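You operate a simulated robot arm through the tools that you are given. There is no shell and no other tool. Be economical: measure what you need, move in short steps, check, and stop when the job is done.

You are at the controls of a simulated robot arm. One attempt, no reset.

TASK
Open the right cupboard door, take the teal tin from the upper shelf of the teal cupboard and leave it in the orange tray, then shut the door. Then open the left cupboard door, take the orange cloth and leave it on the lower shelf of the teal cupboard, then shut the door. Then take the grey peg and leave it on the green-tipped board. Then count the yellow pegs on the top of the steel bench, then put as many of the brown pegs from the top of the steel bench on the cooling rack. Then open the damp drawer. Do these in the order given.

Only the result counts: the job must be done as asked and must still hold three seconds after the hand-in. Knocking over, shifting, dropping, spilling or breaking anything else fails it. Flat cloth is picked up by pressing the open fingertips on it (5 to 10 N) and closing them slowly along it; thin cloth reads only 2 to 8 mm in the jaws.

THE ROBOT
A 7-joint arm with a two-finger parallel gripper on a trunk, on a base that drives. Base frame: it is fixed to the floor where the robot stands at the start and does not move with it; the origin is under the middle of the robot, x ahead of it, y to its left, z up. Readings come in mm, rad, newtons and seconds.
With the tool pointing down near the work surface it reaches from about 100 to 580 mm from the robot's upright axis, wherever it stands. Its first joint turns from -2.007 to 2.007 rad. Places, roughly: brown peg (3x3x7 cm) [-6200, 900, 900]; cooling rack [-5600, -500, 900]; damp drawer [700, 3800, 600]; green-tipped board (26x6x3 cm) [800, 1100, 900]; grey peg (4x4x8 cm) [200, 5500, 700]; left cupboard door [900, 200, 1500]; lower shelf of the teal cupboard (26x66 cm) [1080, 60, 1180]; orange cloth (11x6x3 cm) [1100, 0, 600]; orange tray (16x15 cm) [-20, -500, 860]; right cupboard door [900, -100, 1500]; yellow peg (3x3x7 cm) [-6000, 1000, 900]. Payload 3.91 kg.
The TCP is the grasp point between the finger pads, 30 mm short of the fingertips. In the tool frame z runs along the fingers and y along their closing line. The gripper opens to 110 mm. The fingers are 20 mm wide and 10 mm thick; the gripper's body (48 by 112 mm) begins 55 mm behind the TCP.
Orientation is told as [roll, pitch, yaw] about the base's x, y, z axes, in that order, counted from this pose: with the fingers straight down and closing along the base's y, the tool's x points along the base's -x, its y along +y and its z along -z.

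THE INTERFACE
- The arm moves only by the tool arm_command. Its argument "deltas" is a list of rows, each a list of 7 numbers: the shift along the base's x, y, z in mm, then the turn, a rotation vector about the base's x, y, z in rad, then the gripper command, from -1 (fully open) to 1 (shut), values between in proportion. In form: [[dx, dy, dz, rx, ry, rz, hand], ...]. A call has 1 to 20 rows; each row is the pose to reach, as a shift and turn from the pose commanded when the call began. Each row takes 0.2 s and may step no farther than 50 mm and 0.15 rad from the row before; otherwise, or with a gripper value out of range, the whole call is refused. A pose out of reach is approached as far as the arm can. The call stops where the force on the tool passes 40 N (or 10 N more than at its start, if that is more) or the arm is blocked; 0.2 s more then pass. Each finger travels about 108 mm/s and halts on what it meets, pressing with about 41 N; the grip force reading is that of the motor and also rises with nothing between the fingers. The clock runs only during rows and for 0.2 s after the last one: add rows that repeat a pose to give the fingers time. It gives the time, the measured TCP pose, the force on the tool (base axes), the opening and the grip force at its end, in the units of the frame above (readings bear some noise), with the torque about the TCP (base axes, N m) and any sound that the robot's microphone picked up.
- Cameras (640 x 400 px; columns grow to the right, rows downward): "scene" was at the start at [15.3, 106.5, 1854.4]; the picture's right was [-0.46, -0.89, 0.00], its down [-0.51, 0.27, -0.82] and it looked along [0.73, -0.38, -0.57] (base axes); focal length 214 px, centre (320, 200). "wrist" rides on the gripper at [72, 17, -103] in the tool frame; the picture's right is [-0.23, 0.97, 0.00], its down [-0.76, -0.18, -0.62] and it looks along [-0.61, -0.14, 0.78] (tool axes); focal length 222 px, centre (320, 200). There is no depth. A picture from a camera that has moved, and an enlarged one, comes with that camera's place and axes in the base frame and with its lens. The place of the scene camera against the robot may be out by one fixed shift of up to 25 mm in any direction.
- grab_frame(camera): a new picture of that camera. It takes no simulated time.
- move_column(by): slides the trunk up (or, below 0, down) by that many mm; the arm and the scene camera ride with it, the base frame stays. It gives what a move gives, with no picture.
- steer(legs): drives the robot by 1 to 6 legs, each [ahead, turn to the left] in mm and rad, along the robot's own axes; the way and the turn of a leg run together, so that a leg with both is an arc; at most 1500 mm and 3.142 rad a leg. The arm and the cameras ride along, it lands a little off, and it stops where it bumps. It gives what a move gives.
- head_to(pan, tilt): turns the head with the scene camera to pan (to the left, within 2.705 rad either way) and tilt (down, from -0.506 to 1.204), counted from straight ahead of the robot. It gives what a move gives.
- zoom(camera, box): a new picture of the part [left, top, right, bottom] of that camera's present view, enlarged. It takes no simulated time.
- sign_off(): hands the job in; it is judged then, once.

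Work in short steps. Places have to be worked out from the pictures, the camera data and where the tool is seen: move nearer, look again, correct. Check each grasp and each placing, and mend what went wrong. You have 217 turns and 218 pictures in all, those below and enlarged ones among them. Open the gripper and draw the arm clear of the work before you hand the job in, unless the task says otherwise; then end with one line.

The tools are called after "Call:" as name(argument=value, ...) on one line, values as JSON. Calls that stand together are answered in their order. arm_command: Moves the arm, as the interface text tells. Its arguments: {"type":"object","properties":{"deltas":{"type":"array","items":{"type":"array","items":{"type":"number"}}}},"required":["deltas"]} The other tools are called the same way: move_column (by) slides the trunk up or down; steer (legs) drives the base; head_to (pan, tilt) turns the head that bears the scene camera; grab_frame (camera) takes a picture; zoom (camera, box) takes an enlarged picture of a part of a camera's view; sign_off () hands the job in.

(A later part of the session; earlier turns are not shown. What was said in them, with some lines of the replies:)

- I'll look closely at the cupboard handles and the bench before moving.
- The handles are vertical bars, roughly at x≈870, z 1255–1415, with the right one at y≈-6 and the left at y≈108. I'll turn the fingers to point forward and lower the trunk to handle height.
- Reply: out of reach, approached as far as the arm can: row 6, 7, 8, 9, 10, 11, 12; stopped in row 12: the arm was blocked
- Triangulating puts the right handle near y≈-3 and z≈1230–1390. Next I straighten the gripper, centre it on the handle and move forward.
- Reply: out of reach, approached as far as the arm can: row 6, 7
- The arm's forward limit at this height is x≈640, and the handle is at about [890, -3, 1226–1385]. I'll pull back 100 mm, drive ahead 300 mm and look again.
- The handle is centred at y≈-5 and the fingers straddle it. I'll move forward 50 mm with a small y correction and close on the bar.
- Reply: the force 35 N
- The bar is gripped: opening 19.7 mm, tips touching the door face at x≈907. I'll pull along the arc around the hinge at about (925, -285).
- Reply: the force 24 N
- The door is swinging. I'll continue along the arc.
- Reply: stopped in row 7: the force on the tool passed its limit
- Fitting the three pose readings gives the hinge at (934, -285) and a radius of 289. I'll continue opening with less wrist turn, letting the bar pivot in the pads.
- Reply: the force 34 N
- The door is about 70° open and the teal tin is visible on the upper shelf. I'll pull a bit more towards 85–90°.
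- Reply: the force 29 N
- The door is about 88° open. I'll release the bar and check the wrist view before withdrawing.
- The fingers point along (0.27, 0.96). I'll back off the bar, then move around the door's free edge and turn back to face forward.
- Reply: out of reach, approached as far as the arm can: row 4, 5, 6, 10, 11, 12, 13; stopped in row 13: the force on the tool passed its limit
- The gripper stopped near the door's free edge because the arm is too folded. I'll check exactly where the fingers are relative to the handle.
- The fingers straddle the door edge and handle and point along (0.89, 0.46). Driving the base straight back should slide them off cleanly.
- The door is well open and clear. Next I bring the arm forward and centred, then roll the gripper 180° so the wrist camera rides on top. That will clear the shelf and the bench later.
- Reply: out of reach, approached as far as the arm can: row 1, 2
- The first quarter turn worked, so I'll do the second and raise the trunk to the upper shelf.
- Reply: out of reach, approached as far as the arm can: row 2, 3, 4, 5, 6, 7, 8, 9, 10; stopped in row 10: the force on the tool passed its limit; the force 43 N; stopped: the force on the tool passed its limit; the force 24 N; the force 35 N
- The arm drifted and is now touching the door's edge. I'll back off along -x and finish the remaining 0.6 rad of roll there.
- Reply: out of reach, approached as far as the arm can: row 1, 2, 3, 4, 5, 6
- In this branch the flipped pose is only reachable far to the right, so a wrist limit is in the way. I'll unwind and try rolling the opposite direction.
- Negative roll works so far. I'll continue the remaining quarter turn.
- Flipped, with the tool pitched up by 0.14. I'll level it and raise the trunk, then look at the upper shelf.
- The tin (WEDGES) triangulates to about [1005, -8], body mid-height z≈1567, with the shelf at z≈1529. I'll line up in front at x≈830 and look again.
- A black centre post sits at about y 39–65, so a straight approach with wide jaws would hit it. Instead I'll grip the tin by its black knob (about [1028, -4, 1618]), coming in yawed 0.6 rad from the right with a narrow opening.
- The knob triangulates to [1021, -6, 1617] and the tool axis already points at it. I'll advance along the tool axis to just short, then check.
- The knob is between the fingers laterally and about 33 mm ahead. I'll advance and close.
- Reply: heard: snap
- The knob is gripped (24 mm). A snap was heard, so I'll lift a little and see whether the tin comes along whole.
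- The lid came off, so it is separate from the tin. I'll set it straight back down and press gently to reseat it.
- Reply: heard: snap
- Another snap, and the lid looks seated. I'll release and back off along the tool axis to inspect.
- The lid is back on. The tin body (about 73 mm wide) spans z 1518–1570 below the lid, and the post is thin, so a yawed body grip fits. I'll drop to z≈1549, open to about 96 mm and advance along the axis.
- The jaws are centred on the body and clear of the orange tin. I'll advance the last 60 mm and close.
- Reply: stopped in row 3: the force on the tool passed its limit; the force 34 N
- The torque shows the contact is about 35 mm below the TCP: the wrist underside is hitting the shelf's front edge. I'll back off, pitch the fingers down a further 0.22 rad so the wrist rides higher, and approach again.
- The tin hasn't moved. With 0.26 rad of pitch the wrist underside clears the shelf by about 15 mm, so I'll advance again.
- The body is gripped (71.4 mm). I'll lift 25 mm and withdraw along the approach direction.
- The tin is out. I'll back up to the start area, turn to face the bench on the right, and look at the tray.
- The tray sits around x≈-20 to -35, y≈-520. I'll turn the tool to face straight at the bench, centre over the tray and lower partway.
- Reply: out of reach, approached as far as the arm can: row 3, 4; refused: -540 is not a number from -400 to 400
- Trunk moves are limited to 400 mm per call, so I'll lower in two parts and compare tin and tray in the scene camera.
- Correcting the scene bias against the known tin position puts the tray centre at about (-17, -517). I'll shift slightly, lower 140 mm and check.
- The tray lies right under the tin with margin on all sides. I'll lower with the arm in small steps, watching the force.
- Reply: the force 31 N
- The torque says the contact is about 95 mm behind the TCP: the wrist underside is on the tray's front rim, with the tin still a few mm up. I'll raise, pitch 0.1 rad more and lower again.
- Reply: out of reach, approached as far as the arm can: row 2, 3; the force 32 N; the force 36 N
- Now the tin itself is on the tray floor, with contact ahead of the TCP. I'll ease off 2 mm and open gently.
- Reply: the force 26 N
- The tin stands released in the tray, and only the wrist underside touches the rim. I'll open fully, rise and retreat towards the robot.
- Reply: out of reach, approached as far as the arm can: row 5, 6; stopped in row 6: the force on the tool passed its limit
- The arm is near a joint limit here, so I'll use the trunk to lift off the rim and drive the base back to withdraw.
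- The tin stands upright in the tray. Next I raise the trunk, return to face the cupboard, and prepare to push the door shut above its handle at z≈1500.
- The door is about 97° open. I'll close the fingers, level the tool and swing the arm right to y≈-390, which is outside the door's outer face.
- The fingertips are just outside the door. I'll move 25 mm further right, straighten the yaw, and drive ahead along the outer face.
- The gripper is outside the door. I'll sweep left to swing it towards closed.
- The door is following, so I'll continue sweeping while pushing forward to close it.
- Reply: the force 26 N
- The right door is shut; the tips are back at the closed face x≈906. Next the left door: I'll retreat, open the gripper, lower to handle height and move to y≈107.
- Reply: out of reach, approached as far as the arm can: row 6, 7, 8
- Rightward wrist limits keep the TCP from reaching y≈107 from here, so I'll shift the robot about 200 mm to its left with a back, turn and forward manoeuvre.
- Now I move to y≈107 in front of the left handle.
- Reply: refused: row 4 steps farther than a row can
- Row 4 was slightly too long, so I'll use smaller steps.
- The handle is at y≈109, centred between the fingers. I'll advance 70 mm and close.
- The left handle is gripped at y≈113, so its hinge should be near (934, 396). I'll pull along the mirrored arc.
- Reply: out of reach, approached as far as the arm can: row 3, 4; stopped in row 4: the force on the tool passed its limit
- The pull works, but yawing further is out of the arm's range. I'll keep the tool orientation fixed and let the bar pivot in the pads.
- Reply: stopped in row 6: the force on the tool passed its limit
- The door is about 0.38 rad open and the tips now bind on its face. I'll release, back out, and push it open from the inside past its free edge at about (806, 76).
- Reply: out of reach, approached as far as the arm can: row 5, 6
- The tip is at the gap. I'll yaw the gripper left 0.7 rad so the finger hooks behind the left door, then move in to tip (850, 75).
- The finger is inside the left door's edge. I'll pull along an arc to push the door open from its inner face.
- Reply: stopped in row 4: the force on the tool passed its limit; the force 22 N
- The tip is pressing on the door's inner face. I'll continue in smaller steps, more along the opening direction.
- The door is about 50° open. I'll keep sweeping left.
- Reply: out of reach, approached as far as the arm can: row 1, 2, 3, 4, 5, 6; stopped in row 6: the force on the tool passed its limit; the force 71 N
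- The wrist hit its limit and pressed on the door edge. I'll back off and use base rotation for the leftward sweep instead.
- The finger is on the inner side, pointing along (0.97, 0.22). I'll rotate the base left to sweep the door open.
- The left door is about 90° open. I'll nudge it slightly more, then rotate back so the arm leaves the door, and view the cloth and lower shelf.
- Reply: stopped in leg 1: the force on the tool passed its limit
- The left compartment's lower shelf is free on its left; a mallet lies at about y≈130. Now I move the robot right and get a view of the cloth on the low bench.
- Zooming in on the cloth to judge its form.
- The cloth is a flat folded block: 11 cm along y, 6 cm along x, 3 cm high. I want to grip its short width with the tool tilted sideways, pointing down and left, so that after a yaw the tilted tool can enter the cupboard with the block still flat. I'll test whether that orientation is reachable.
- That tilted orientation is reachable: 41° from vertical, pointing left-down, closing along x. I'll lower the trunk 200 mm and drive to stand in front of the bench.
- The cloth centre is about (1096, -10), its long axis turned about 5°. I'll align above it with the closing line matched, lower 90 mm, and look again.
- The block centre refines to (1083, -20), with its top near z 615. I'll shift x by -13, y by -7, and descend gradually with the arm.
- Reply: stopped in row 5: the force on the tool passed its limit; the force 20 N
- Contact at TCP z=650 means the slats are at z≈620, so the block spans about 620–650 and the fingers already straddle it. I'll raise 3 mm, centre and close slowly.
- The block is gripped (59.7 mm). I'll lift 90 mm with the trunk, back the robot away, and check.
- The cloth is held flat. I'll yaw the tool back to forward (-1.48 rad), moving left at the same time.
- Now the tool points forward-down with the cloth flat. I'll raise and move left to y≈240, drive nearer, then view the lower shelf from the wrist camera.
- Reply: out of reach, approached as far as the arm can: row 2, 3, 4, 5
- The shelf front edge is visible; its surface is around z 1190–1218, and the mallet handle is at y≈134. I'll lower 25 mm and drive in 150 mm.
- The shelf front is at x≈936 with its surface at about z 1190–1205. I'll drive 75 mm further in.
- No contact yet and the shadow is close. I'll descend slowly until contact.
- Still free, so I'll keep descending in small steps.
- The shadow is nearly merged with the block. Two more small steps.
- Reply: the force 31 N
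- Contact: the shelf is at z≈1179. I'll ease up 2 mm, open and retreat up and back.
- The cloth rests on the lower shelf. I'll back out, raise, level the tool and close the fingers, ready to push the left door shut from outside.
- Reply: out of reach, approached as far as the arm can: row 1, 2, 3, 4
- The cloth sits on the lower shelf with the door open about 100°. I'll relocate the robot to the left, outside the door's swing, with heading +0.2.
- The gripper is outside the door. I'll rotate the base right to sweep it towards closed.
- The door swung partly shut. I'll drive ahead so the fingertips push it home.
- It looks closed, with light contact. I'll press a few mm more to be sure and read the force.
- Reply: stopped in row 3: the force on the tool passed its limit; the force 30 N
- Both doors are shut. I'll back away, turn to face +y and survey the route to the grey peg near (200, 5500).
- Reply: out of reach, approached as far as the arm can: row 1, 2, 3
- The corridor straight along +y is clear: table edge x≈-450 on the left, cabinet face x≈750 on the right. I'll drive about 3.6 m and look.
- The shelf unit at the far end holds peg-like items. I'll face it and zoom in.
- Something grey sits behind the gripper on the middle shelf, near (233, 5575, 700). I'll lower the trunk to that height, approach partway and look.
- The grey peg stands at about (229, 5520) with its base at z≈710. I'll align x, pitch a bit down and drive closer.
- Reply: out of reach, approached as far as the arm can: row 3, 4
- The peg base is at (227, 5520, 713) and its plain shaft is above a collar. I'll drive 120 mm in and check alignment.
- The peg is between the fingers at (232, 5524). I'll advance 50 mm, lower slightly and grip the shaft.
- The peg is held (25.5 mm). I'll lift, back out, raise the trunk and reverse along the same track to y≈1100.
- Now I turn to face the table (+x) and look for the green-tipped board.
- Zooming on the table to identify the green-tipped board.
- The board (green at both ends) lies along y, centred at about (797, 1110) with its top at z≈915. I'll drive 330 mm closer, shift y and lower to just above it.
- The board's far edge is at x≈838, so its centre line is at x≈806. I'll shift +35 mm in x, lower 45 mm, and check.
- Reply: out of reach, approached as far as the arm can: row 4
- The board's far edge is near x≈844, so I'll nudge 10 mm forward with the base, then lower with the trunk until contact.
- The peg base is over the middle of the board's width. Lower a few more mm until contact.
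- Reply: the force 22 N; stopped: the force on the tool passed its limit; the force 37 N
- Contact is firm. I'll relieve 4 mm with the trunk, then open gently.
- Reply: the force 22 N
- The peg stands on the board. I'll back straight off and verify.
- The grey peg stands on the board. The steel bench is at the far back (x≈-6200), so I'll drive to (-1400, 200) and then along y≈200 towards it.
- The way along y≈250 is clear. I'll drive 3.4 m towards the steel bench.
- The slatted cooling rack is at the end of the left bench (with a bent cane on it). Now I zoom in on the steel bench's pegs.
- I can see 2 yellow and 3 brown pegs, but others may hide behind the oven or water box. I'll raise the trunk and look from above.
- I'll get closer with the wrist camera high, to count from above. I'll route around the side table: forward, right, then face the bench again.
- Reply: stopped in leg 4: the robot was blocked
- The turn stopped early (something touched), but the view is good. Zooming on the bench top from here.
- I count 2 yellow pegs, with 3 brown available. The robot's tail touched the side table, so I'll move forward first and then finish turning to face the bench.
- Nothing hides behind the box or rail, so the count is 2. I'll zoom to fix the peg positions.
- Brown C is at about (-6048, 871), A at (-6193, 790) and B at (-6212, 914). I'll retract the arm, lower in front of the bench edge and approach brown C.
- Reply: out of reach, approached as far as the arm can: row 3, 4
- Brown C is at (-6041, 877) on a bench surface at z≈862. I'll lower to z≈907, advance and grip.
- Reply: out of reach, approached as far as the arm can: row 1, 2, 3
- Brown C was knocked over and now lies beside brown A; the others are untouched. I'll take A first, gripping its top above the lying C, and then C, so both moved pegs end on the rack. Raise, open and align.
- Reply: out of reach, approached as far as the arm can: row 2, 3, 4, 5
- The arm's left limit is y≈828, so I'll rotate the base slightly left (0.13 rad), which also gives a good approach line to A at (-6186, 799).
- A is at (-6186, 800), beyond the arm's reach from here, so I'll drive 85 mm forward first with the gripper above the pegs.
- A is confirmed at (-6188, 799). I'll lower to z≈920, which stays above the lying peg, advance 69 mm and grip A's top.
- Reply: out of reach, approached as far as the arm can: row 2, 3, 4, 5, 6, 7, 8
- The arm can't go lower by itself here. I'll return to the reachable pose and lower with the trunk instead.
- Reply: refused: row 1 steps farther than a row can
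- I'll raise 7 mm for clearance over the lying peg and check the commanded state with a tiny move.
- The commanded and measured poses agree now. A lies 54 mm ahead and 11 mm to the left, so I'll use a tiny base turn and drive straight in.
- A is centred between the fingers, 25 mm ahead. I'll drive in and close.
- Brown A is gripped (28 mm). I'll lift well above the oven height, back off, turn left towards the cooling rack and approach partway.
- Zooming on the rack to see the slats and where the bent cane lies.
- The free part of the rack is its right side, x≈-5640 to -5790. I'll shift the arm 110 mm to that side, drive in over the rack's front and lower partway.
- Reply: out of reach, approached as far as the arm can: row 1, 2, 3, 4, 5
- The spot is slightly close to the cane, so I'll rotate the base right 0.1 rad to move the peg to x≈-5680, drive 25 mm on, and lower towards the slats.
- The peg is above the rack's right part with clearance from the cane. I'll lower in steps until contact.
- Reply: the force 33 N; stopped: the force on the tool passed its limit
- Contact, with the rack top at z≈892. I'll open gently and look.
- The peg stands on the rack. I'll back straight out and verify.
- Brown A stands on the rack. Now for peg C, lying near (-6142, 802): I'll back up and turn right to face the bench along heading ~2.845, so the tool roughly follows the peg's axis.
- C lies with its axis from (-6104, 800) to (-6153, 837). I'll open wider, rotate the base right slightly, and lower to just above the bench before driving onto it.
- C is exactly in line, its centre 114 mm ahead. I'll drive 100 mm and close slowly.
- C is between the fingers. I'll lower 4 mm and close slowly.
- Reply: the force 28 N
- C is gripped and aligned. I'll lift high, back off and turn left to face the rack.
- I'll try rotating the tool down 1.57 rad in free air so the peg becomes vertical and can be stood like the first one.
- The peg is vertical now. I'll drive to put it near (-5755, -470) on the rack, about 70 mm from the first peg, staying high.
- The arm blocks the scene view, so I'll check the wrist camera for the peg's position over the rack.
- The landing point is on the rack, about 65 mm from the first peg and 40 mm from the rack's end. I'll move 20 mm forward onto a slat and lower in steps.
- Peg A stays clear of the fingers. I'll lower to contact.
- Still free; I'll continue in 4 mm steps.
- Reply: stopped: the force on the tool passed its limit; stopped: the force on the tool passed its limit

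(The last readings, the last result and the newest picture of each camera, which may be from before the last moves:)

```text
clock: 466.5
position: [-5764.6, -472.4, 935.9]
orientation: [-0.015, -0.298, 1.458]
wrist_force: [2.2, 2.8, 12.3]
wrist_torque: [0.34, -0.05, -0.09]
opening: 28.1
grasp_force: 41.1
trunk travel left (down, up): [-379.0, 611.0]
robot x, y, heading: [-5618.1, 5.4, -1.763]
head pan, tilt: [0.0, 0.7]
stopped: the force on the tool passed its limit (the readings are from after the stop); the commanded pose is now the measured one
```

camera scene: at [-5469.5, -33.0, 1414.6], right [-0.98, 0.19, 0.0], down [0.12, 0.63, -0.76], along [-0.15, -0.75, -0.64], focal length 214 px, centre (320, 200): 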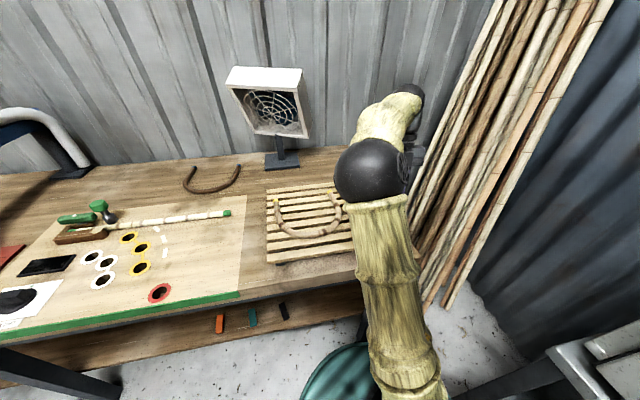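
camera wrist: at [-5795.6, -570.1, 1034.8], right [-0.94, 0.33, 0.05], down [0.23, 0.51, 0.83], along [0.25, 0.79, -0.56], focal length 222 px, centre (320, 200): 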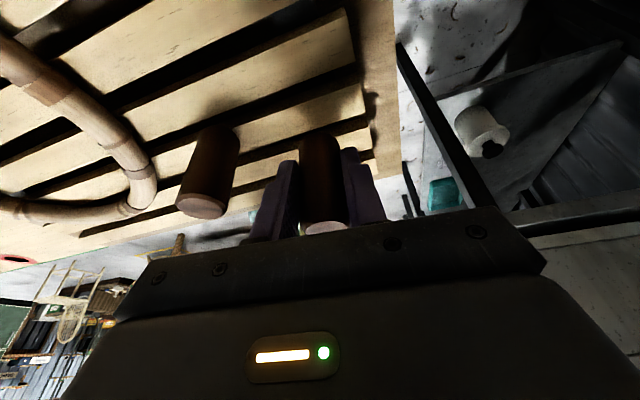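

The peg is in contact. I'll open a limited amount slowly and look.

Call:
arm_command(deltas=[[0, 0, 0, 0, 0, 0, 0.47], [0, 0, 0, 0, 0, 0, 0.42], [0, 0, 0, 0, 0, 0, 0.35], [0, 0, 0, 0, 0, 0, 0.25], [0, 0, 0, 0, 0, 0, 0.2], [0, 0, 0, 0, 0, 0, 0.2]])

Call:
grab_frame(camera="wrist")

```text
clock: 467.9
position: [-5764.5, -473.5, 934.6]
orientation: [-0.013, -0.298, 1.457]
wrist_force: [-0.5, -0.1, -0.3]
wrist_torque: [0.01, 0.0, -0.01]
opening: 43.8
grasp_force: 0.0
trunk travel left (down, up): [-379.0, 611.0]
robot x, y, heading: [-5616.7, 8.1, -1.763]
head pan, tilt: [0.0, 0.7]
```

```text
28 pictures are left
camera wrist: at [-5795.8, -569.9, 1012.2], right [-0.94, 0.33, 0.05], down [0.23, 0.52, 0.82], along [0.24, 0.79, -0.57], focal length 222 px, centre (320, 200)
```

wrist: 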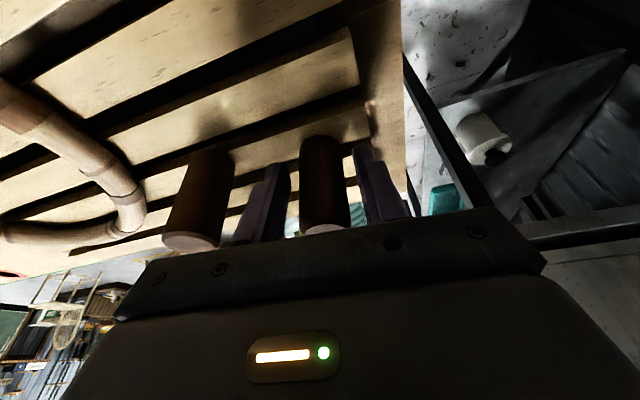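

The peg stands free. I'll raise straight up with the trunk, then back off and verify.

Call:
move_column(by=60)

Call:
move_column(by=340)

Call:
steer(legs=[[-350, 0]])

Call:
grab_frame(camera="scene")

Call:
zoom(camera="scene", box=[280, 120, 440, 220])

```text
clock: 468.9
position: [-5763.8, -473.6, 995.4]
orientation: [-0.014, -0.298, 1.457]
wrist_force: [0.1, 0.7, 0.4]
wrist_torque: [0.0, 0.0, -0.02]
opening: 43.9
grasp_force: 0.1
trunk travel left (down, up): [-439.0, 551.0]
robot x, y, heading: [-5615.9, 7.0, -1.762]
head pan, tilt: [0.0, 0.7]
```

```text
clock: 472.2
position: [-5765.6, -473.0, 1335.0]
orientation: [-0.013, -0.297, 1.457]
wrist_force: [0.3, 0.3, 0.1]
wrist_torque: [0.01, -0.01, 0.03]
opening: 44.0
grasp_force: 0.0
trunk travel left (down, up): [-779.0, 211.0]
robot x, y, heading: [-5616.3, 5.5, -1.764]
head pan, tilt: [0.0, 0.7]
```

```text
clock: 474.5
position: [-5696.5, -130.6, 1335.6]
orientation: [-0.014, -0.296, 1.462]
wrist_force: [0.1, 0.0, 0.3]
wrist_torque: [-0.04, -0.04, 0.02]
opening: 43.9
grasp_force: 0.0
trunk travel left (down, up): [-779.0, 211.0]
robot x, y, heading: [-5548.5, 348.4, -1.76]
head pan, tilt: [0.0, 0.7]
```

```text
27 pictures are left
camera scene: at [-5406.5, 290.5, 1695.6], right [-0.98, 0.19, 0.0], down [0.12, 0.63, -0.77], along [-0.14, -0.75, -0.64], focal length 214 px, centre (320, 200)
```

scene: 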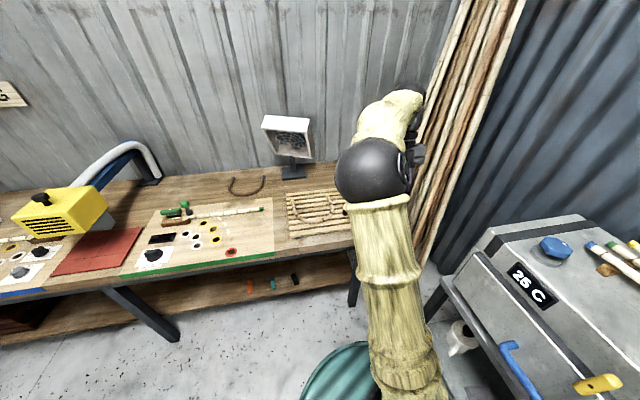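

```text
4.00 times, centred on (360, 170) of scene
camera zoom: at [-5406.5, 290.5, 1695.6], right [-0.98, 0.19, 0.0], down [0.12, 0.63, -0.77], along [-0.14, -0.75, -0.64], focal length 858 px, centre (160, 320)
```

zoom: 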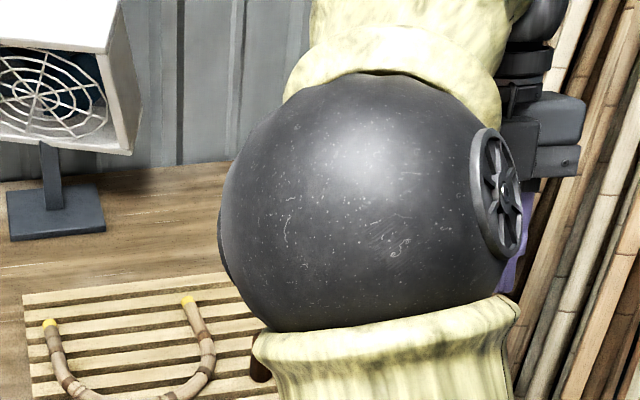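

The arm blocks the view. I'll restore the forward tool orientation, which also clears the camera's line to the rack.

Call:
arm_command(deltas=[[0, 0, 0, -0.137, 0.026, 0, 0], [0, -5, 0, -0.275, 0.053, 0, 0], [0, -10, 0, -0.412, 0.079, 0, 0], [0, -15, 0, -0.55, 0.105, 0, 0], [0, -20, 0, -0.687, 0.131, 0, 0], [0, -25, 0, -0.825, 0.158, 0, 0], [0, -30, 0, -0.962, 0.184, 0, 0], [0, -35, 0, -1.1, 0.21, 0, 0], [0, -40, 0, -1.237, 0.237, 0, 0], [0, -45, 0, -1.375, 0.263, 0, 0], [0, -50, 0, -1.5, 0.287, 0, -0.5], [0, -50, 0, -1.5, 0.287, 0, -0.5]])

Call:
zoom(camera="scene", box=[260, 140, 420, 240])

```text
clock: 477.1
position: [-5685.3, -182.3, 1332.7]
orientation: [0.468, 1.167, 1.937]
wrist_force: [-2.8, 0.1, 1.9]
wrist_torque: [0.06, -0.23, 0.1]
opening: 82.6
grasp_force: 0.0
out of reach, approached as far as the arm can: row 10, 11
trunk travel left (down, up): [-779.0, 211.0]
robot x, y, heading: [-5548.8, 349.0, -1.763]
head pan, tilt: [0.0, 0.7]
```

```text
4.00 times, centred on (340, 190) of scene
camera zoom: at [-5406.7, 289.5, 1695.6], right [-0.98, 0.19, 0.0], down [0.12, 0.63, -0.76], along [-0.14, -0.75, -0.64], focal length 858 px, centre (240, 240)
```

zoom: 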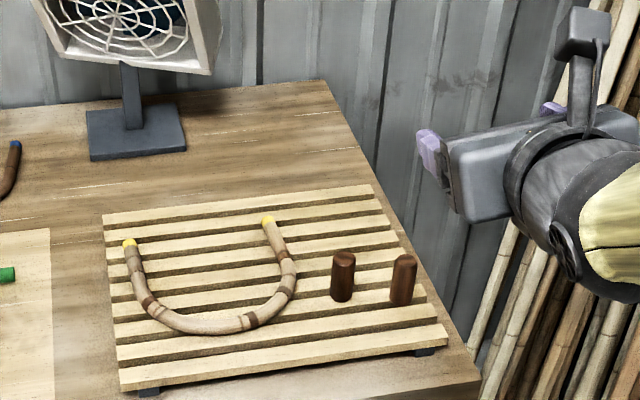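

Both brown pegs stand on the cooling rack. Now I head for the damp drawer near (700, 3800): turn around and drive back along the aisle.

Call:
steer(legs=[[0, 1.733], [1500, 0], [1500, 0], [1500, 0], [350, 0]])

Call:
steer(legs=[[0, 0.6]])

Call:
head_to(pan=0.0, tilt=0.35)

Call:
grab_frame(camera="scene")

```text
clock: 504.7
position: [-143.6, 22.5, 1335.7]
orientation: [0.221, 1.219, -2.987]
wrist_force: [0.6, -0.5, 0.1]
wrist_torque: [0.0, -0.01, 0.04]
opening: 82.9
grasp_force: 0.0
trunk travel left (down, up): [-779.0, 211.0]
robot x, y, heading: [-689.2, 107.5, -0.064]
head pan, tilt: [0.0, 0.7]
```

```text
clock: 506.7
position: [-191.6, 339.7, 1336.2]
orientation: [0.223, 1.221, -2.394]
wrist_force: [-0.1, 0.4, -0.7]
wrist_torque: [0.02, 0.01, 0.02]
opening: 82.6
grasp_force: 0.0
trunk travel left (down, up): [-779.0, 211.0]
robot x, y, heading: [-694.0, 106.2, 0.525]
head pan, tilt: [0.0, 0.7]
```

```text
clock: 507.5
position: [-191.8, 339.9, 1335.3]
orientation: [0.221, 1.22, -2.396]
wrist_force: [-1.2, 0.0, -0.2]
wrist_torque: [-0.01, -0.02, 0.0]
opening: 82.6
grasp_force: 0.1
trunk travel left (down, up): [-779.0, 211.0]
robot x, y, heading: [-687.6, 105.5, 0.521]
head pan, tilt: [0.0, 0.351]
```

```text
24 pictures are left
camera scene: at [-740.1, 249.6, 1726.9], right [0.5, -0.87, 0.0], down [-0.3, -0.17, -0.94], along [0.81, 0.47, -0.34], focal length 214 px, centre (320, 200)
```

scene: 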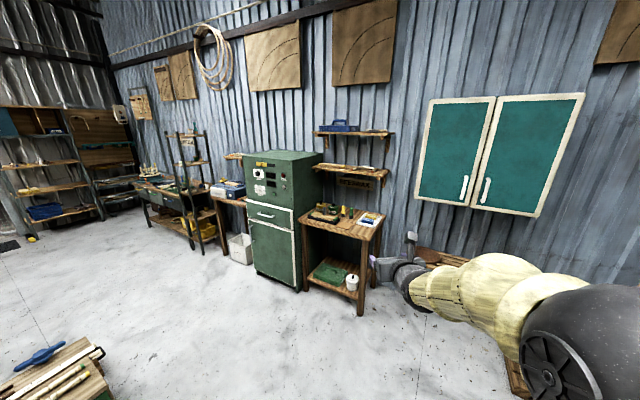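

The doors remain shut and the way is clear. I'll drive to (50, 700), turn to +y and go up to y≈3100.

Call:
steer(legs=[[0, 0.155], [950, 0], [0, 0.89], [1500, 0], [850, 0]])

Call:
head_to(pan=-0.5, tilt=0.5)

Call:
grab_frame(camera="scene")

```text
clock: 526.6
position: [153.1, 3591.6, 1335.5]
orientation: [0.222, 1.221, -1.354]
wrist_force: [-0.3, 0.9, -0.4]
wrist_torque: [0.0, 0.04, 0.04]
opening: 82.5
grasp_force: 0.1
trunk travel left (down, up): [-779.0, 211.0]
robot x, y, heading: [104.5, 3045.7, 1.562]
head pan, tilt: [0.0, 0.351]
```

```text
clock: 527.5
position: [153.1, 3591.6, 1335.9]
orientation: [0.22, 1.22, -1.355]
wrist_force: [-1.2, 0.2, -0.3]
wrist_torque: [-0.02, -0.01, 0.0]
opening: 82.3
grasp_force: 0.0
trunk travel left (down, up): [-779.0, 211.0]
robot x, y, heading: [103.5, 3043.1, 1.558]
head pan, tilt: [-0.499, 0.499]
```

```text
23 pictures are left
camera scene: at [-9.6, 3058.5, 1713.3], right [0.87, -0.49, 0.0], down [-0.23, -0.42, -0.88], along [0.43, 0.77, -0.48], focal length 214 px, centre (320, 200)
```

scene: 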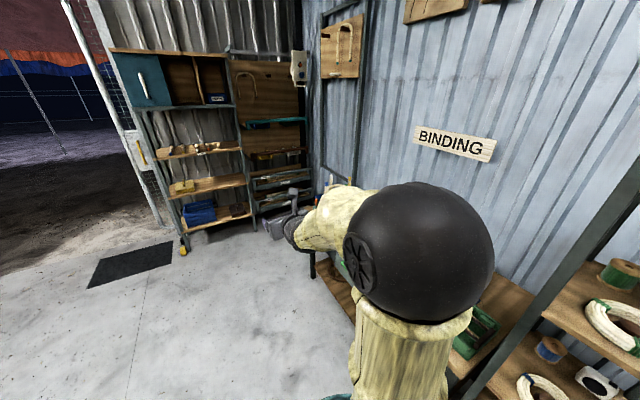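

The binding desk is on the right. I'll drive on to y≈3780 and turn right to face it.

Call:
steer(legs=[[735, 0], [0, -1.56]])

Call:
head_to(pan=0.0, tilt=0.75)

Call:
grab_frame(camera="scene")

```text
clock: 535.3
position: [660.5, 3727.5, 1336.8]
orientation: [0.221, 1.222, -2.925]
wrist_force: [-0.4, -0.1, 0.2]
wrist_torque: [0.0, -0.02, 0.05]
opening: 82.6
grasp_force: 0.1
trunk travel left (down, up): [-779.0, 211.0]
robot x, y, heading: [112.9, 3777.0, -0.005]
head pan, tilt: [-0.499, 0.499]
```

```text
clock: 536.2
position: [659.9, 3726.4, 1336.3]
orientation: [0.221, 1.222, -2.924]
wrist_force: [0.9, -0.2, -0.4]
wrist_torque: [0.01, 0.03, -0.01]
opening: 82.5
grasp_force: 0.0
trunk travel left (down, up): [-779.0, 211.0]
robot x, y, heading: [108.4, 3779.6, -0.002]
head pan, tilt: [0.0, 0.75]
```

```text
22 pictures are left
camera scene: at [132.4, 3923.3, 1691.3], right [-0.01, -1.0, 0.0], down [-0.68, 0.0, -0.73], along [0.73, 0.0, -0.68], focal length 214 px, centre (320, 200)
```

scene: 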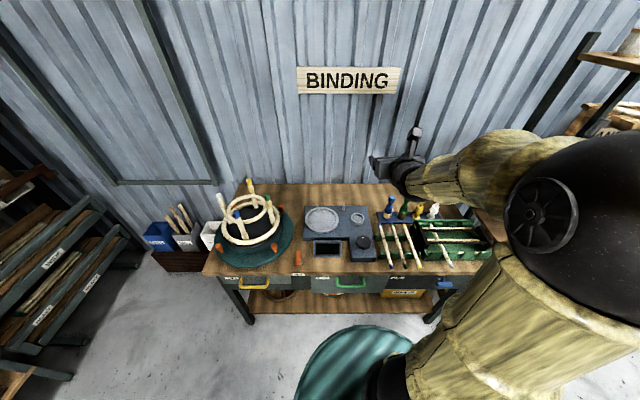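

The desk has several labelled drawers with coloured handles. Zooming in to find "DAMP".

Call:
zoom(camera="scene", box=[210, 250, 370, 350])

Call:
zoom(camera="scene", box=[340, 250, 500, 350])

```text
4.00 times, centred on (290, 300) of scene
camera zoom: at [132.4, 3923.3, 1691.3], right [-0.01, -1.0, 0.0], down [-0.68, 0.0, -0.73], along [0.73, 0.0, -0.68], focal length 858 px, centre (440, -200)
```

zoom: 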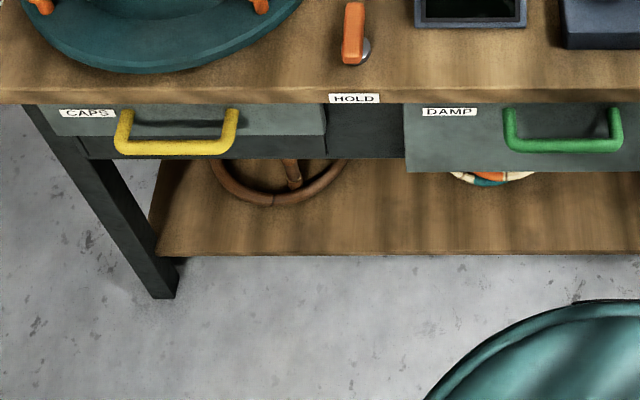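

```text
4.00 times, centred on (420, 300) of scene
camera zoom: at [132.4, 3923.3, 1691.3], right [-0.01, -1.0, 0.0], down [-0.68, 0.0, -0.73], along [0.73, 0.0, -0.68], focal length 858 px, centre (-80, -200)
```

zoom: 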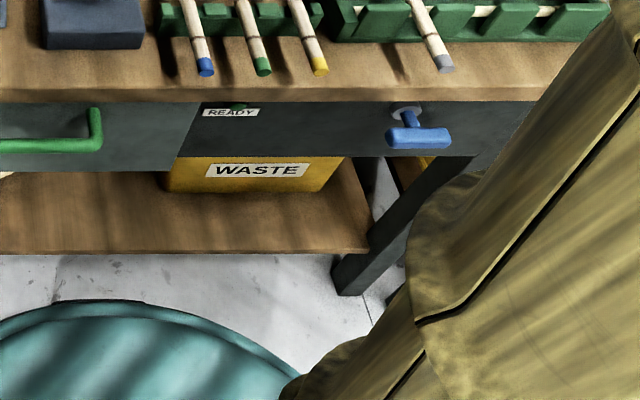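

DAMP is the drawer with the green horizontal handle, around (620, 3755, 600). I'll back up 220 mm, roll the gripper 90° so it closes vertically, and lower to handle height.

Call:
steer(legs=[[-230, 0]])

Call:
arm_command(deltas=[[0, 3, 0, 0.14, 0, 0, -0.5], [0, 6, 0, 0.28, 0, 0, -0.5], [0, 9, 0, 0.42, 0, 0, -0.5], [0, 12, 0, 0.56, 0, 0, -0.5], [0, 15, 0, 0.7, 0, 0, -0.5], [0, 18, 0, 0.84, 0, 0, -0.5], [0, 21, 0, 0.98, 0, 0, -0.5], [0, 24, 0, 1.12, 0, 0, -0.5], [0, 27, 0, 1.26, 0, 0, -0.5], [0, 30, 0, 1.4, 0, 0, -0.5], [0, 30, 0, 1.54, 0, 0, -0.5], [0, 30, 0, 1.57, 0, 0, -0.5], [0, 30, 0, 1.57, 0, 0, -0.5]])

Call:
move_column(by=-400)

Call:
grab_frame(camera="wrist")

```text
clock: 538.0
position: [429.7, 3730.4, 1336.4]
orientation: [0.222, 1.221, -2.919]
wrist_force: [0.1, 0.0, 0.8]
wrist_torque: [-0.03, 0.0, -0.01]
opening: 82.8
grasp_force: 0.0
trunk travel left (down, up): [-779.0, 211.0]
robot x, y, heading: [-117.4, 3777.9, 0.001]
head pan, tilt: [0.0, 0.75]
```

```text
clock: 540.8
position: [431.0, 3759.7, 1336.7]
orientation: [-1.561, 0.076, 1.913]
wrist_force: [-0.4, -0.3, 0.2]
wrist_torque: [0.03, 0.0, 0.0]
opening: 82.5
grasp_force: 0.2
trunk travel left (down, up): [-779.0, 211.0]
robot x, y, heading: [-117.1, 3774.0, -0.002]
head pan, tilt: [0.0, 0.75]
```

```text
clock: 544.6
position: [431.3, 3759.9, 934.8]
orientation: [-1.56, 0.079, 1.912]
wrist_force: [0.1, -0.2, 0.0]
wrist_torque: [0.04, 0.0, -0.01]
opening: 82.5
grasp_force: 0.1
trunk travel left (down, up): [-379.0, 611.0]
robot x, y, heading: [-117.0, 3777.6, -0.001]
head pan, tilt: [0.0, 0.75]
```

```text
19 pictures are left
camera wrist: at [356.7, 3656.4, 925.6], right [-0.06, 0.14, -0.99], down [-0.84, 0.52, 0.13], along [0.53, 0.84, 0.09], focal length 222 px, centre (320, 200)
```

wrist: 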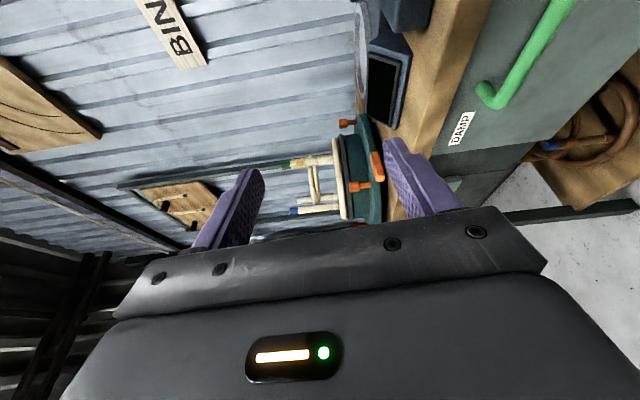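

The handle bar triangulates to x≈577, y 3726–3841, z≈725. I'll correct the yaw (-0.34), move to y≈3783, lower to z≈735, and look.

Call:
arm_command(deltas=[[0, 8, 0, 0, 0, -0.12, -0.5], [-5, 16, 0, 0, 0, -0.24, -0.5], [-10, 23, 0, 0, 0, -0.34, -0.5], [-10, 23, 0, 0, 0, -0.34, -0.5]])

Call:
move_column(by=-200)

Call:
grab_frame(camera="wrist")

Call:
grab_frame(camera="scene")

```text
clock: 545.6
position: [422.0, 3782.6, 936.3]
orientation: [-1.558, 0.077, 1.573]
wrist_force: [0.1, 0.2, -0.3]
wrist_torque: [-0.02, 0.01, 0.04]
opening: 82.5
grasp_force: 0.0
trunk travel left (down, up): [-379.0, 611.0]
robot x, y, heading: [-120.1, 3778.5, -0.0]
head pan, tilt: [0.0, 0.75]
```

```text
clock: 547.8
position: [422.3, 3784.7, 736.4]
orientation: [-1.56, 0.078, 1.572]
wrist_force: [-0.3, -0.3, -0.2]
wrist_torque: [-0.02, -0.01, 0.01]
opening: 82.5
grasp_force: 0.0
trunk travel left (down, up): [-179.0, 811.0]
robot x, y, heading: [-116.9, 3779.9, 0.002]
head pan, tilt: [0.0, 0.75]
```

```text
18 pictures are left
camera wrist: at [316.3, 3709.7, 726.4], right [-0.01, 0.15, -0.99], down [-0.62, 0.77, 0.13], along [0.78, 0.62, 0.09], focal length 222 px, centre (320, 200)
```

wrist: 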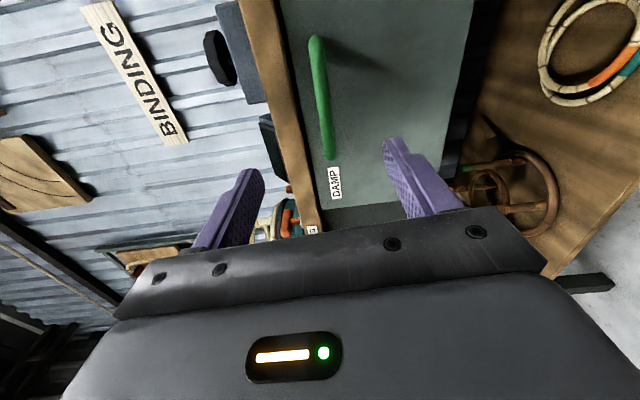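

```text
17 pictures are left
camera scene: at [-97.3, 3924.1, 1091.3], right [0.0, -1.0, 0.0], down [-0.68, 0.0, -0.73], along [0.73, 0.0, -0.68], focal length 214 px, centre (320, 200)
```

scene: 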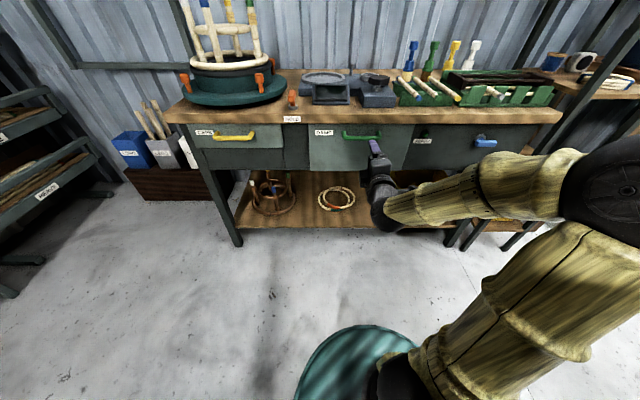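

The bar is at about x≈572, z≈731, centred at y≈3785. I'll narrow the jaws to about 52 mm to clear the desktop edge, drive 140 mm in and look.

Call:
arm_command(deltas=[[0, 0, -2, 0, 0, 0, -0.2], [0, 0, -4, 0, 0, 0, 0.05], [0, 0, -4, 0, 0, 0, 0.05]])

Call:
steer(legs=[[130, 0]])

Call:
grab_frame(camera="wrist")

```text
clock: 548.6
position: [420.0, 3783.5, 734.4]
orientation: [-1.557, 0.077, 1.574]
wrist_force: [-0.2, -0.8, -0.7]
wrist_torque: [-0.05, -0.02, 0.0]
opening: 52.3
grasp_force: 0.0
trunk travel left (down, up): [-179.0, 811.0]
robot x, y, heading: [-117.7, 3777.5, -0.004]
head pan, tilt: [0.0, 0.75]
```

```text
clock: 549.8
position: [547.6, 3782.7, 734.5]
orientation: [-1.556, 0.076, 1.573]
wrist_force: [-0.3, -0.5, 0.5]
wrist_torque: [-0.01, 0.03, -0.03]
opening: 52.5
grasp_force: 0.0
trunk travel left (down, up): [-179.0, 811.0]
robot x, y, heading: [10.3, 3776.8, 0.003]
head pan, tilt: [0.0, 0.75]
```

```text
16 pictures are left
camera wrist: at [442.8, 3709.3, 723.8], right [-0.01, 0.15, -0.99], down [-0.62, 0.77, 0.13], along [0.78, 0.62, 0.08], focal length 222 px, centre (320, 200)
```

wrist: 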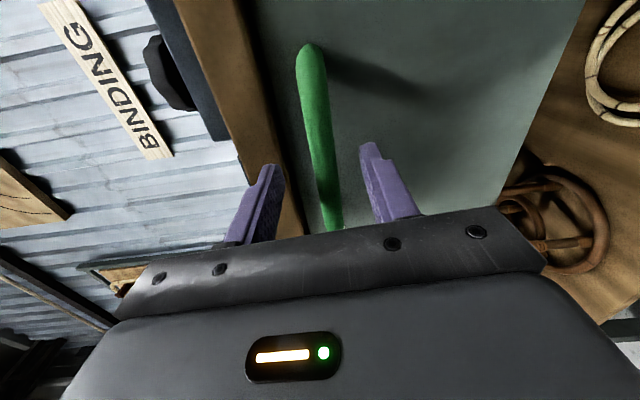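

The bar lies between the jaws. I'll move in 25 mm more and close on it.

Call:
steer(legs=[[25, 0]])

Call:
arm_command(deltas=[[0, 0, 0, 0, 0, 0, 0.3], [0, 0, 0, 0, 0, 0, 0.6], [0, 0, 0, 0, 0, 0, 1], [0, 0, 0, 0, 0, 0, 1]])

Call:
grab_frame(camera="wrist")

```text
clock: 550.6
position: [573.9, 3783.6, 734.8]
orientation: [-1.556, 0.077, 1.573]
wrist_force: [0.0, 0.1, 0.5]
wrist_torque: [-0.04, -0.01, 0.01]
opening: 52.3
grasp_force: 0.0
trunk travel left (down, up): [-179.0, 811.0]
robot x, y, heading: [36.8, 3775.2, -0.001]
head pan, tilt: [0.0, 0.75]
```

```text
clock: 551.6
position: [572.6, 3783.6, 730.3]
orientation: [-1.548, 0.075, 1.575]
wrist_force: [-8.3, 1.6, -31.8]
wrist_torque: [1.02, 0.02, -0.1]
opening: 17.1
grasp_force: 44.7
trunk travel left (down, up): [-179.0, 811.0]
robot x, y, heading: [35.0, 3777.8, -0.002]
head pan, tilt: [0.0, 0.75]
```

```text
15 pictures are left
camera wrist: at [468.0, 3709.3, 720.8], right [-0.02, 0.15, -0.99], down [-0.62, 0.77, 0.13], along [0.78, 0.62, 0.08], focal length 222 px, centre (320, 200)
```

wrist: 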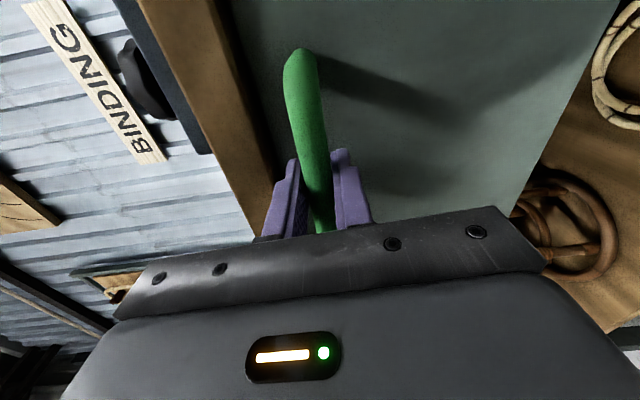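

The bar is gripped (17 mm). I'll relieve the vertical load by 4 mm, then pull back gently.

Call:
move_column(by=-4)

Call:
steer(legs=[[-60, 0]])

Call:
grab_frame(camera="scene")

```text
clock: 552.2
position: [573.5, 3782.2, 730.9]
orientation: [-1.557, 0.077, 1.575]
wrist_force: [-9.4, -1.2, -15.3]
wrist_torque: [0.97, -0.01, -0.03]
opening: 16.7
grasp_force: 44.9
trunk travel left (down, up): [-175.0, 815.0]
robot x, y, heading: [34.9, 3776.3, 0.002]
head pan, tilt: [0.0, 0.75]
```

```text
clock: 553.1
position: [514.7, 3784.7, 730.7]
orientation: [-1.559, 0.077, 1.575]
wrist_force: [1.5, 3.9, -6.3]
wrist_torque: [0.95, -0.01, 0.16]
opening: 16.7
grasp_force: 45.3
trunk travel left (down, up): [-175.0, 815.0]
robot x, y, heading: [-27.6, 3777.6, 0.001]
head pan, tilt: [0.0, 0.75]
```

```text
14 pictures are left
camera scene: at [-3.8, 3924.2, 1087.3], right [0.0, -1.0, 0.0], down [-0.68, 0.0, -0.73], along [0.73, 0.0, -0.68], focal length 214 px, centre (320, 200)
```

scene: 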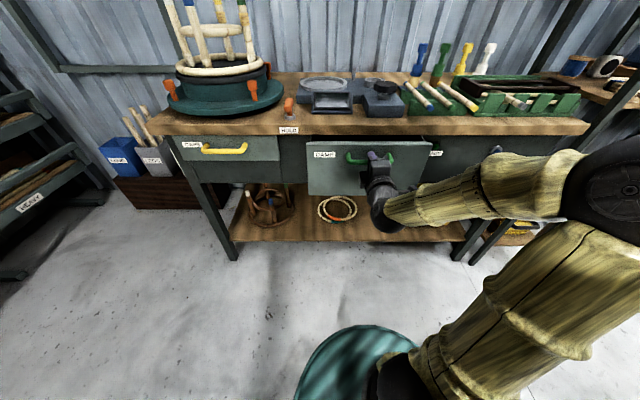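

The drawer is sliding out. I'll pull further.

Call:
steer(legs=[[-100, 0]])

Call:
steer(legs=[[-60, 0]])

Call:
grab_frame(camera="scene")

```text
clock: 554.3
position: [413.8, 3783.8, 730.5]
orientation: [-1.559, 0.076, 1.576]
wrist_force: [0.6, -6.9, -1.8]
wrist_torque: [0.95, 0.03, -0.28]
opening: 17.0
grasp_force: 45.4
trunk travel left (down, up): [-175.0, 815.0]
robot x, y, heading: [-125.7, 3777.0, 0.002]
head pan, tilt: [0.0, 0.75]
```

```text
clock: 555.3
position: [354.3, 3784.0, 730.3]
orientation: [-1.559, 0.077, 1.576]
wrist_force: [1.0, -0.7, -0.2]
wrist_torque: [0.99, 0.08, -0.04]
opening: 16.9
grasp_force: 45.1
trunk travel left (down, up): [-175.0, 815.0]
robot x, y, heading: [-187.2, 3777.0, 0.0]
head pan, tilt: [0.0, 0.75]
```

```text
13 pictures are left
camera scene: at [-164.2, 3923.9, 1087.3], right [0.0, -1.0, 0.0], down [-0.68, 0.0, -0.73], along [0.73, 0.0, -0.68], focal length 214 px, centre (320, 200)
```

scene: 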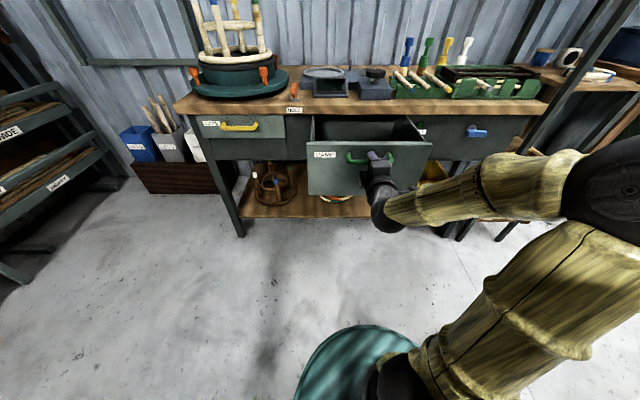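

It's 220 mm open. I'll pull a little more to check for the end stop.

Call:
steer(legs=[[-40, 0]])

Call:
zoom(camera="scene", box=[240, 90, 480, 240])

```text
clock: 556.1
position: [334.4, 3784.1, 730.0]
orientation: [-1.555, 0.068, 1.574]
wrist_force: [10.9, 1.4, -6.7]
wrist_torque: [0.99, 0.14, 0.0]
opening: 16.7
grasp_force: 44.9
trunk travel left (down, up): [-175.0, 815.0]
robot x, y, heading: [-204.2, 3772.8, -0.002]
head pan, tilt: [0.0, 0.75]
stopped in leg 1: the force on the tool passed its limit (the readings are from after the stop); the commanded pose is now the measured one
```

```text
2.67 times, centred on (360, 165) of scene
camera zoom: at [-184.0, 3923.9, 1087.4], right [0.0, -1.0, 0.0], down [-0.68, 0.0, -0.73], along [0.73, 0.0, -0.68], focal length 572 px, centre (213, 293)
```

zoom: 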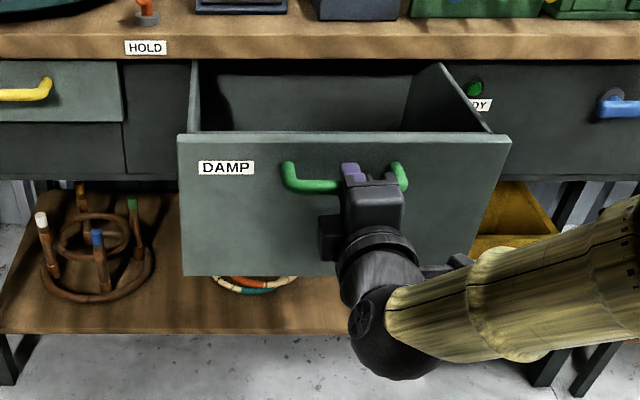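

The end stop is reached at 240 mm. I'll ease off, open the gripper and see whether the drawer stays open.

Call:
arm_command(deltas=[[3, 0, 0, 0, 0, 0, 0.6], [3, 0, 0, 0, 0, 0, 0.3], [3, 0, 0, 0, 0, 0, 0.0], [3, 0, 0, 0, 0, 0, 0.0], [3, 0, 0, 0, 0, 0, 0.0], [3, 0, 0, 0, 0, 0, 0.0]])

Call:
steer(legs=[[-150, 0]])

Call:
grab_frame(camera="scene")

```text
clock: 557.5
position: [334.6, 3782.2, 732.5]
orientation: [-1.559, 0.072, 1.574]
wrist_force: [-0.5, 0.4, -0.3]
wrist_torque: [0.04, 0.0, 0.01]
opening: 54.9
grasp_force: 0.2
trunk travel left (down, up): [-175.0, 815.0]
robot x, y, heading: [-202.6, 3777.8, 0.001]
head pan, tilt: [0.0, 0.75]
```

```text
clock: 558.9
position: [183.5, 3783.9, 733.9]
orientation: [-1.56, 0.071, 1.577]
wrist_force: [-0.3, -1.2, 0.0]
wrist_torque: [-0.01, 0.01, 0.01]
opening: 55.1
grasp_force: 0.0
trunk travel left (down, up): [-175.0, 815.0]
robot x, y, heading: [-356.3, 3779.5, 0.001]
head pan, tilt: [0.0, 0.75]
```

```text
11 pictures are left
camera scene: at [-337.2, 3923.8, 1087.3], right [0.0, -1.0, 0.0], down [-0.68, 0.0, -0.73], along [0.73, 0.0, -0.68], focal length 214 px, centre (320, 200)
```

scene: 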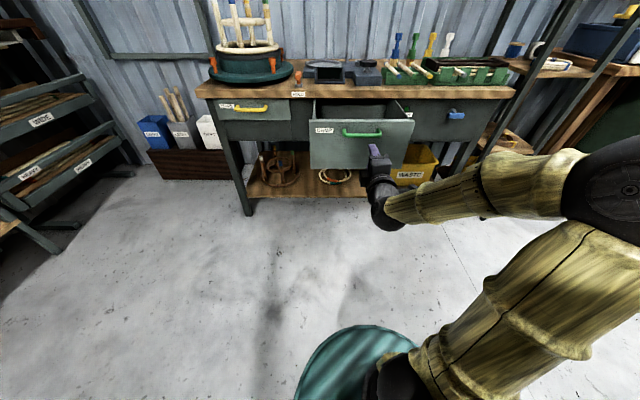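

The drawer appears to be staying open. I'll let a few seconds pass and compare, to rule out slow self-closing.

Call:
zoom(camera="scene", box=[290, 80, 450, 180])

Call:
arm_command(deltas=[[-10, 0, 0, 0, 0, 0, -1], [-10, 0, 0, 0, 0, 0, -1], [-10, 0, 0, 0, 0, 0, -1], [-10, 0, 0, 0, 0, 0, -1], [-10, 0, 0, 0, 0, 0, -1], [-10, 0, 0, 0, 0, 0, -1], [-10, 0, 0, 0, 0, 0, -1], [-10, 0, 0, 0, 0, 0, -1], [-10, 0, 0, 0, 0, 0, -1], [-10, 0, 0, 0, 0, 0, -1], [-10, 0, 0, 0, 0, 0, -1], [-10, 0, 0, 0, 0, 0, -1], [-10, 0, 0, 0, 0, 0, -1], [-10, 0, 0, 0, 0, 0, -1], [-10, 0, 0, 0, 0, 0, -1], [-10, 0, 0, 0, 0, 0, -1], [-10, 0, 0, 0, 0, 0, -1], [-10, 0, 0, 0, 0, 0, -1], [-10, 0, 0, 0, 0, 0, -1], [-10, 0, 0, 0, 0, 0, -1]])

Call:
zoom(camera="scene", box=[290, 80, 450, 180])

```text
4.00 times, centred on (370, 130) of scene
camera zoom: at [-337.2, 3923.8, 1087.3], right [0.0, -1.0, 0.0], down [-0.68, 0.0, -0.73], along [0.73, 0.0, -0.68], focal length 858 px, centre (120, 480)
```

zoom: 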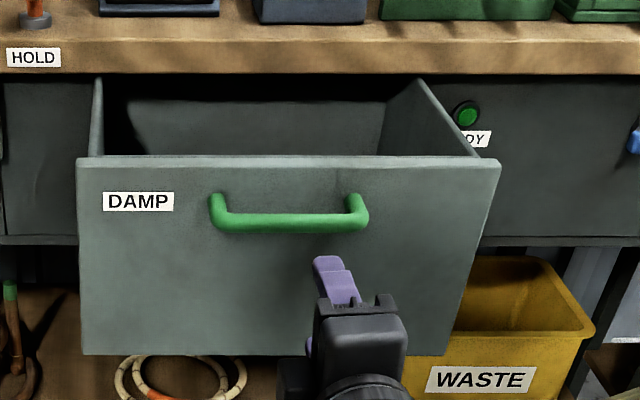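

```text
clock: 563.1
position: [174.3, 3782.7, 733.2]
orientation: [-1.559, 0.07, 1.577]
wrist_force: [0.0, 0.3, 1.0]
wrist_torque: [0.01, -0.03, 0.03]
opening: 110.0
grasp_force: 0.1
trunk travel left (down, up): [-175.0, 815.0]
robot x, y, heading: [-354.4, 3776.1, 0.003]
head pan, tilt: [0.0, 0.75]
```

```text
4.00 times, centred on (370, 130) of scene
camera zoom: at [-337.2, 3923.8, 1087.3], right [0.0, -1.0, 0.0], down [-0.68, 0.0, -0.73], along [0.73, 0.0, -0.68], focal length 858 px, centre (120, 480)
```

zoom: 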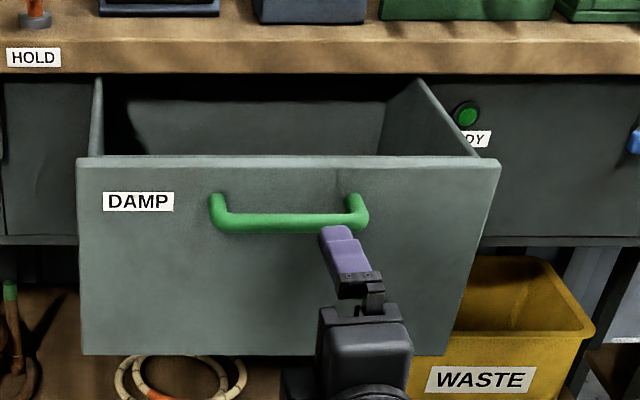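

The drawer stayed open and unchanged over 4 s, and the gripper is open and clear of the work. Handing in.

Call:
sign_off()

```text
The job is handed in.
```

I did every step in the order asked and handed the job in. Two brown pegs went on the cooling rack to match the two yellow pegs I counted; while picking, I knocked one over and stood it on the rack, and the robot's tail briefly touched the side table behind it.
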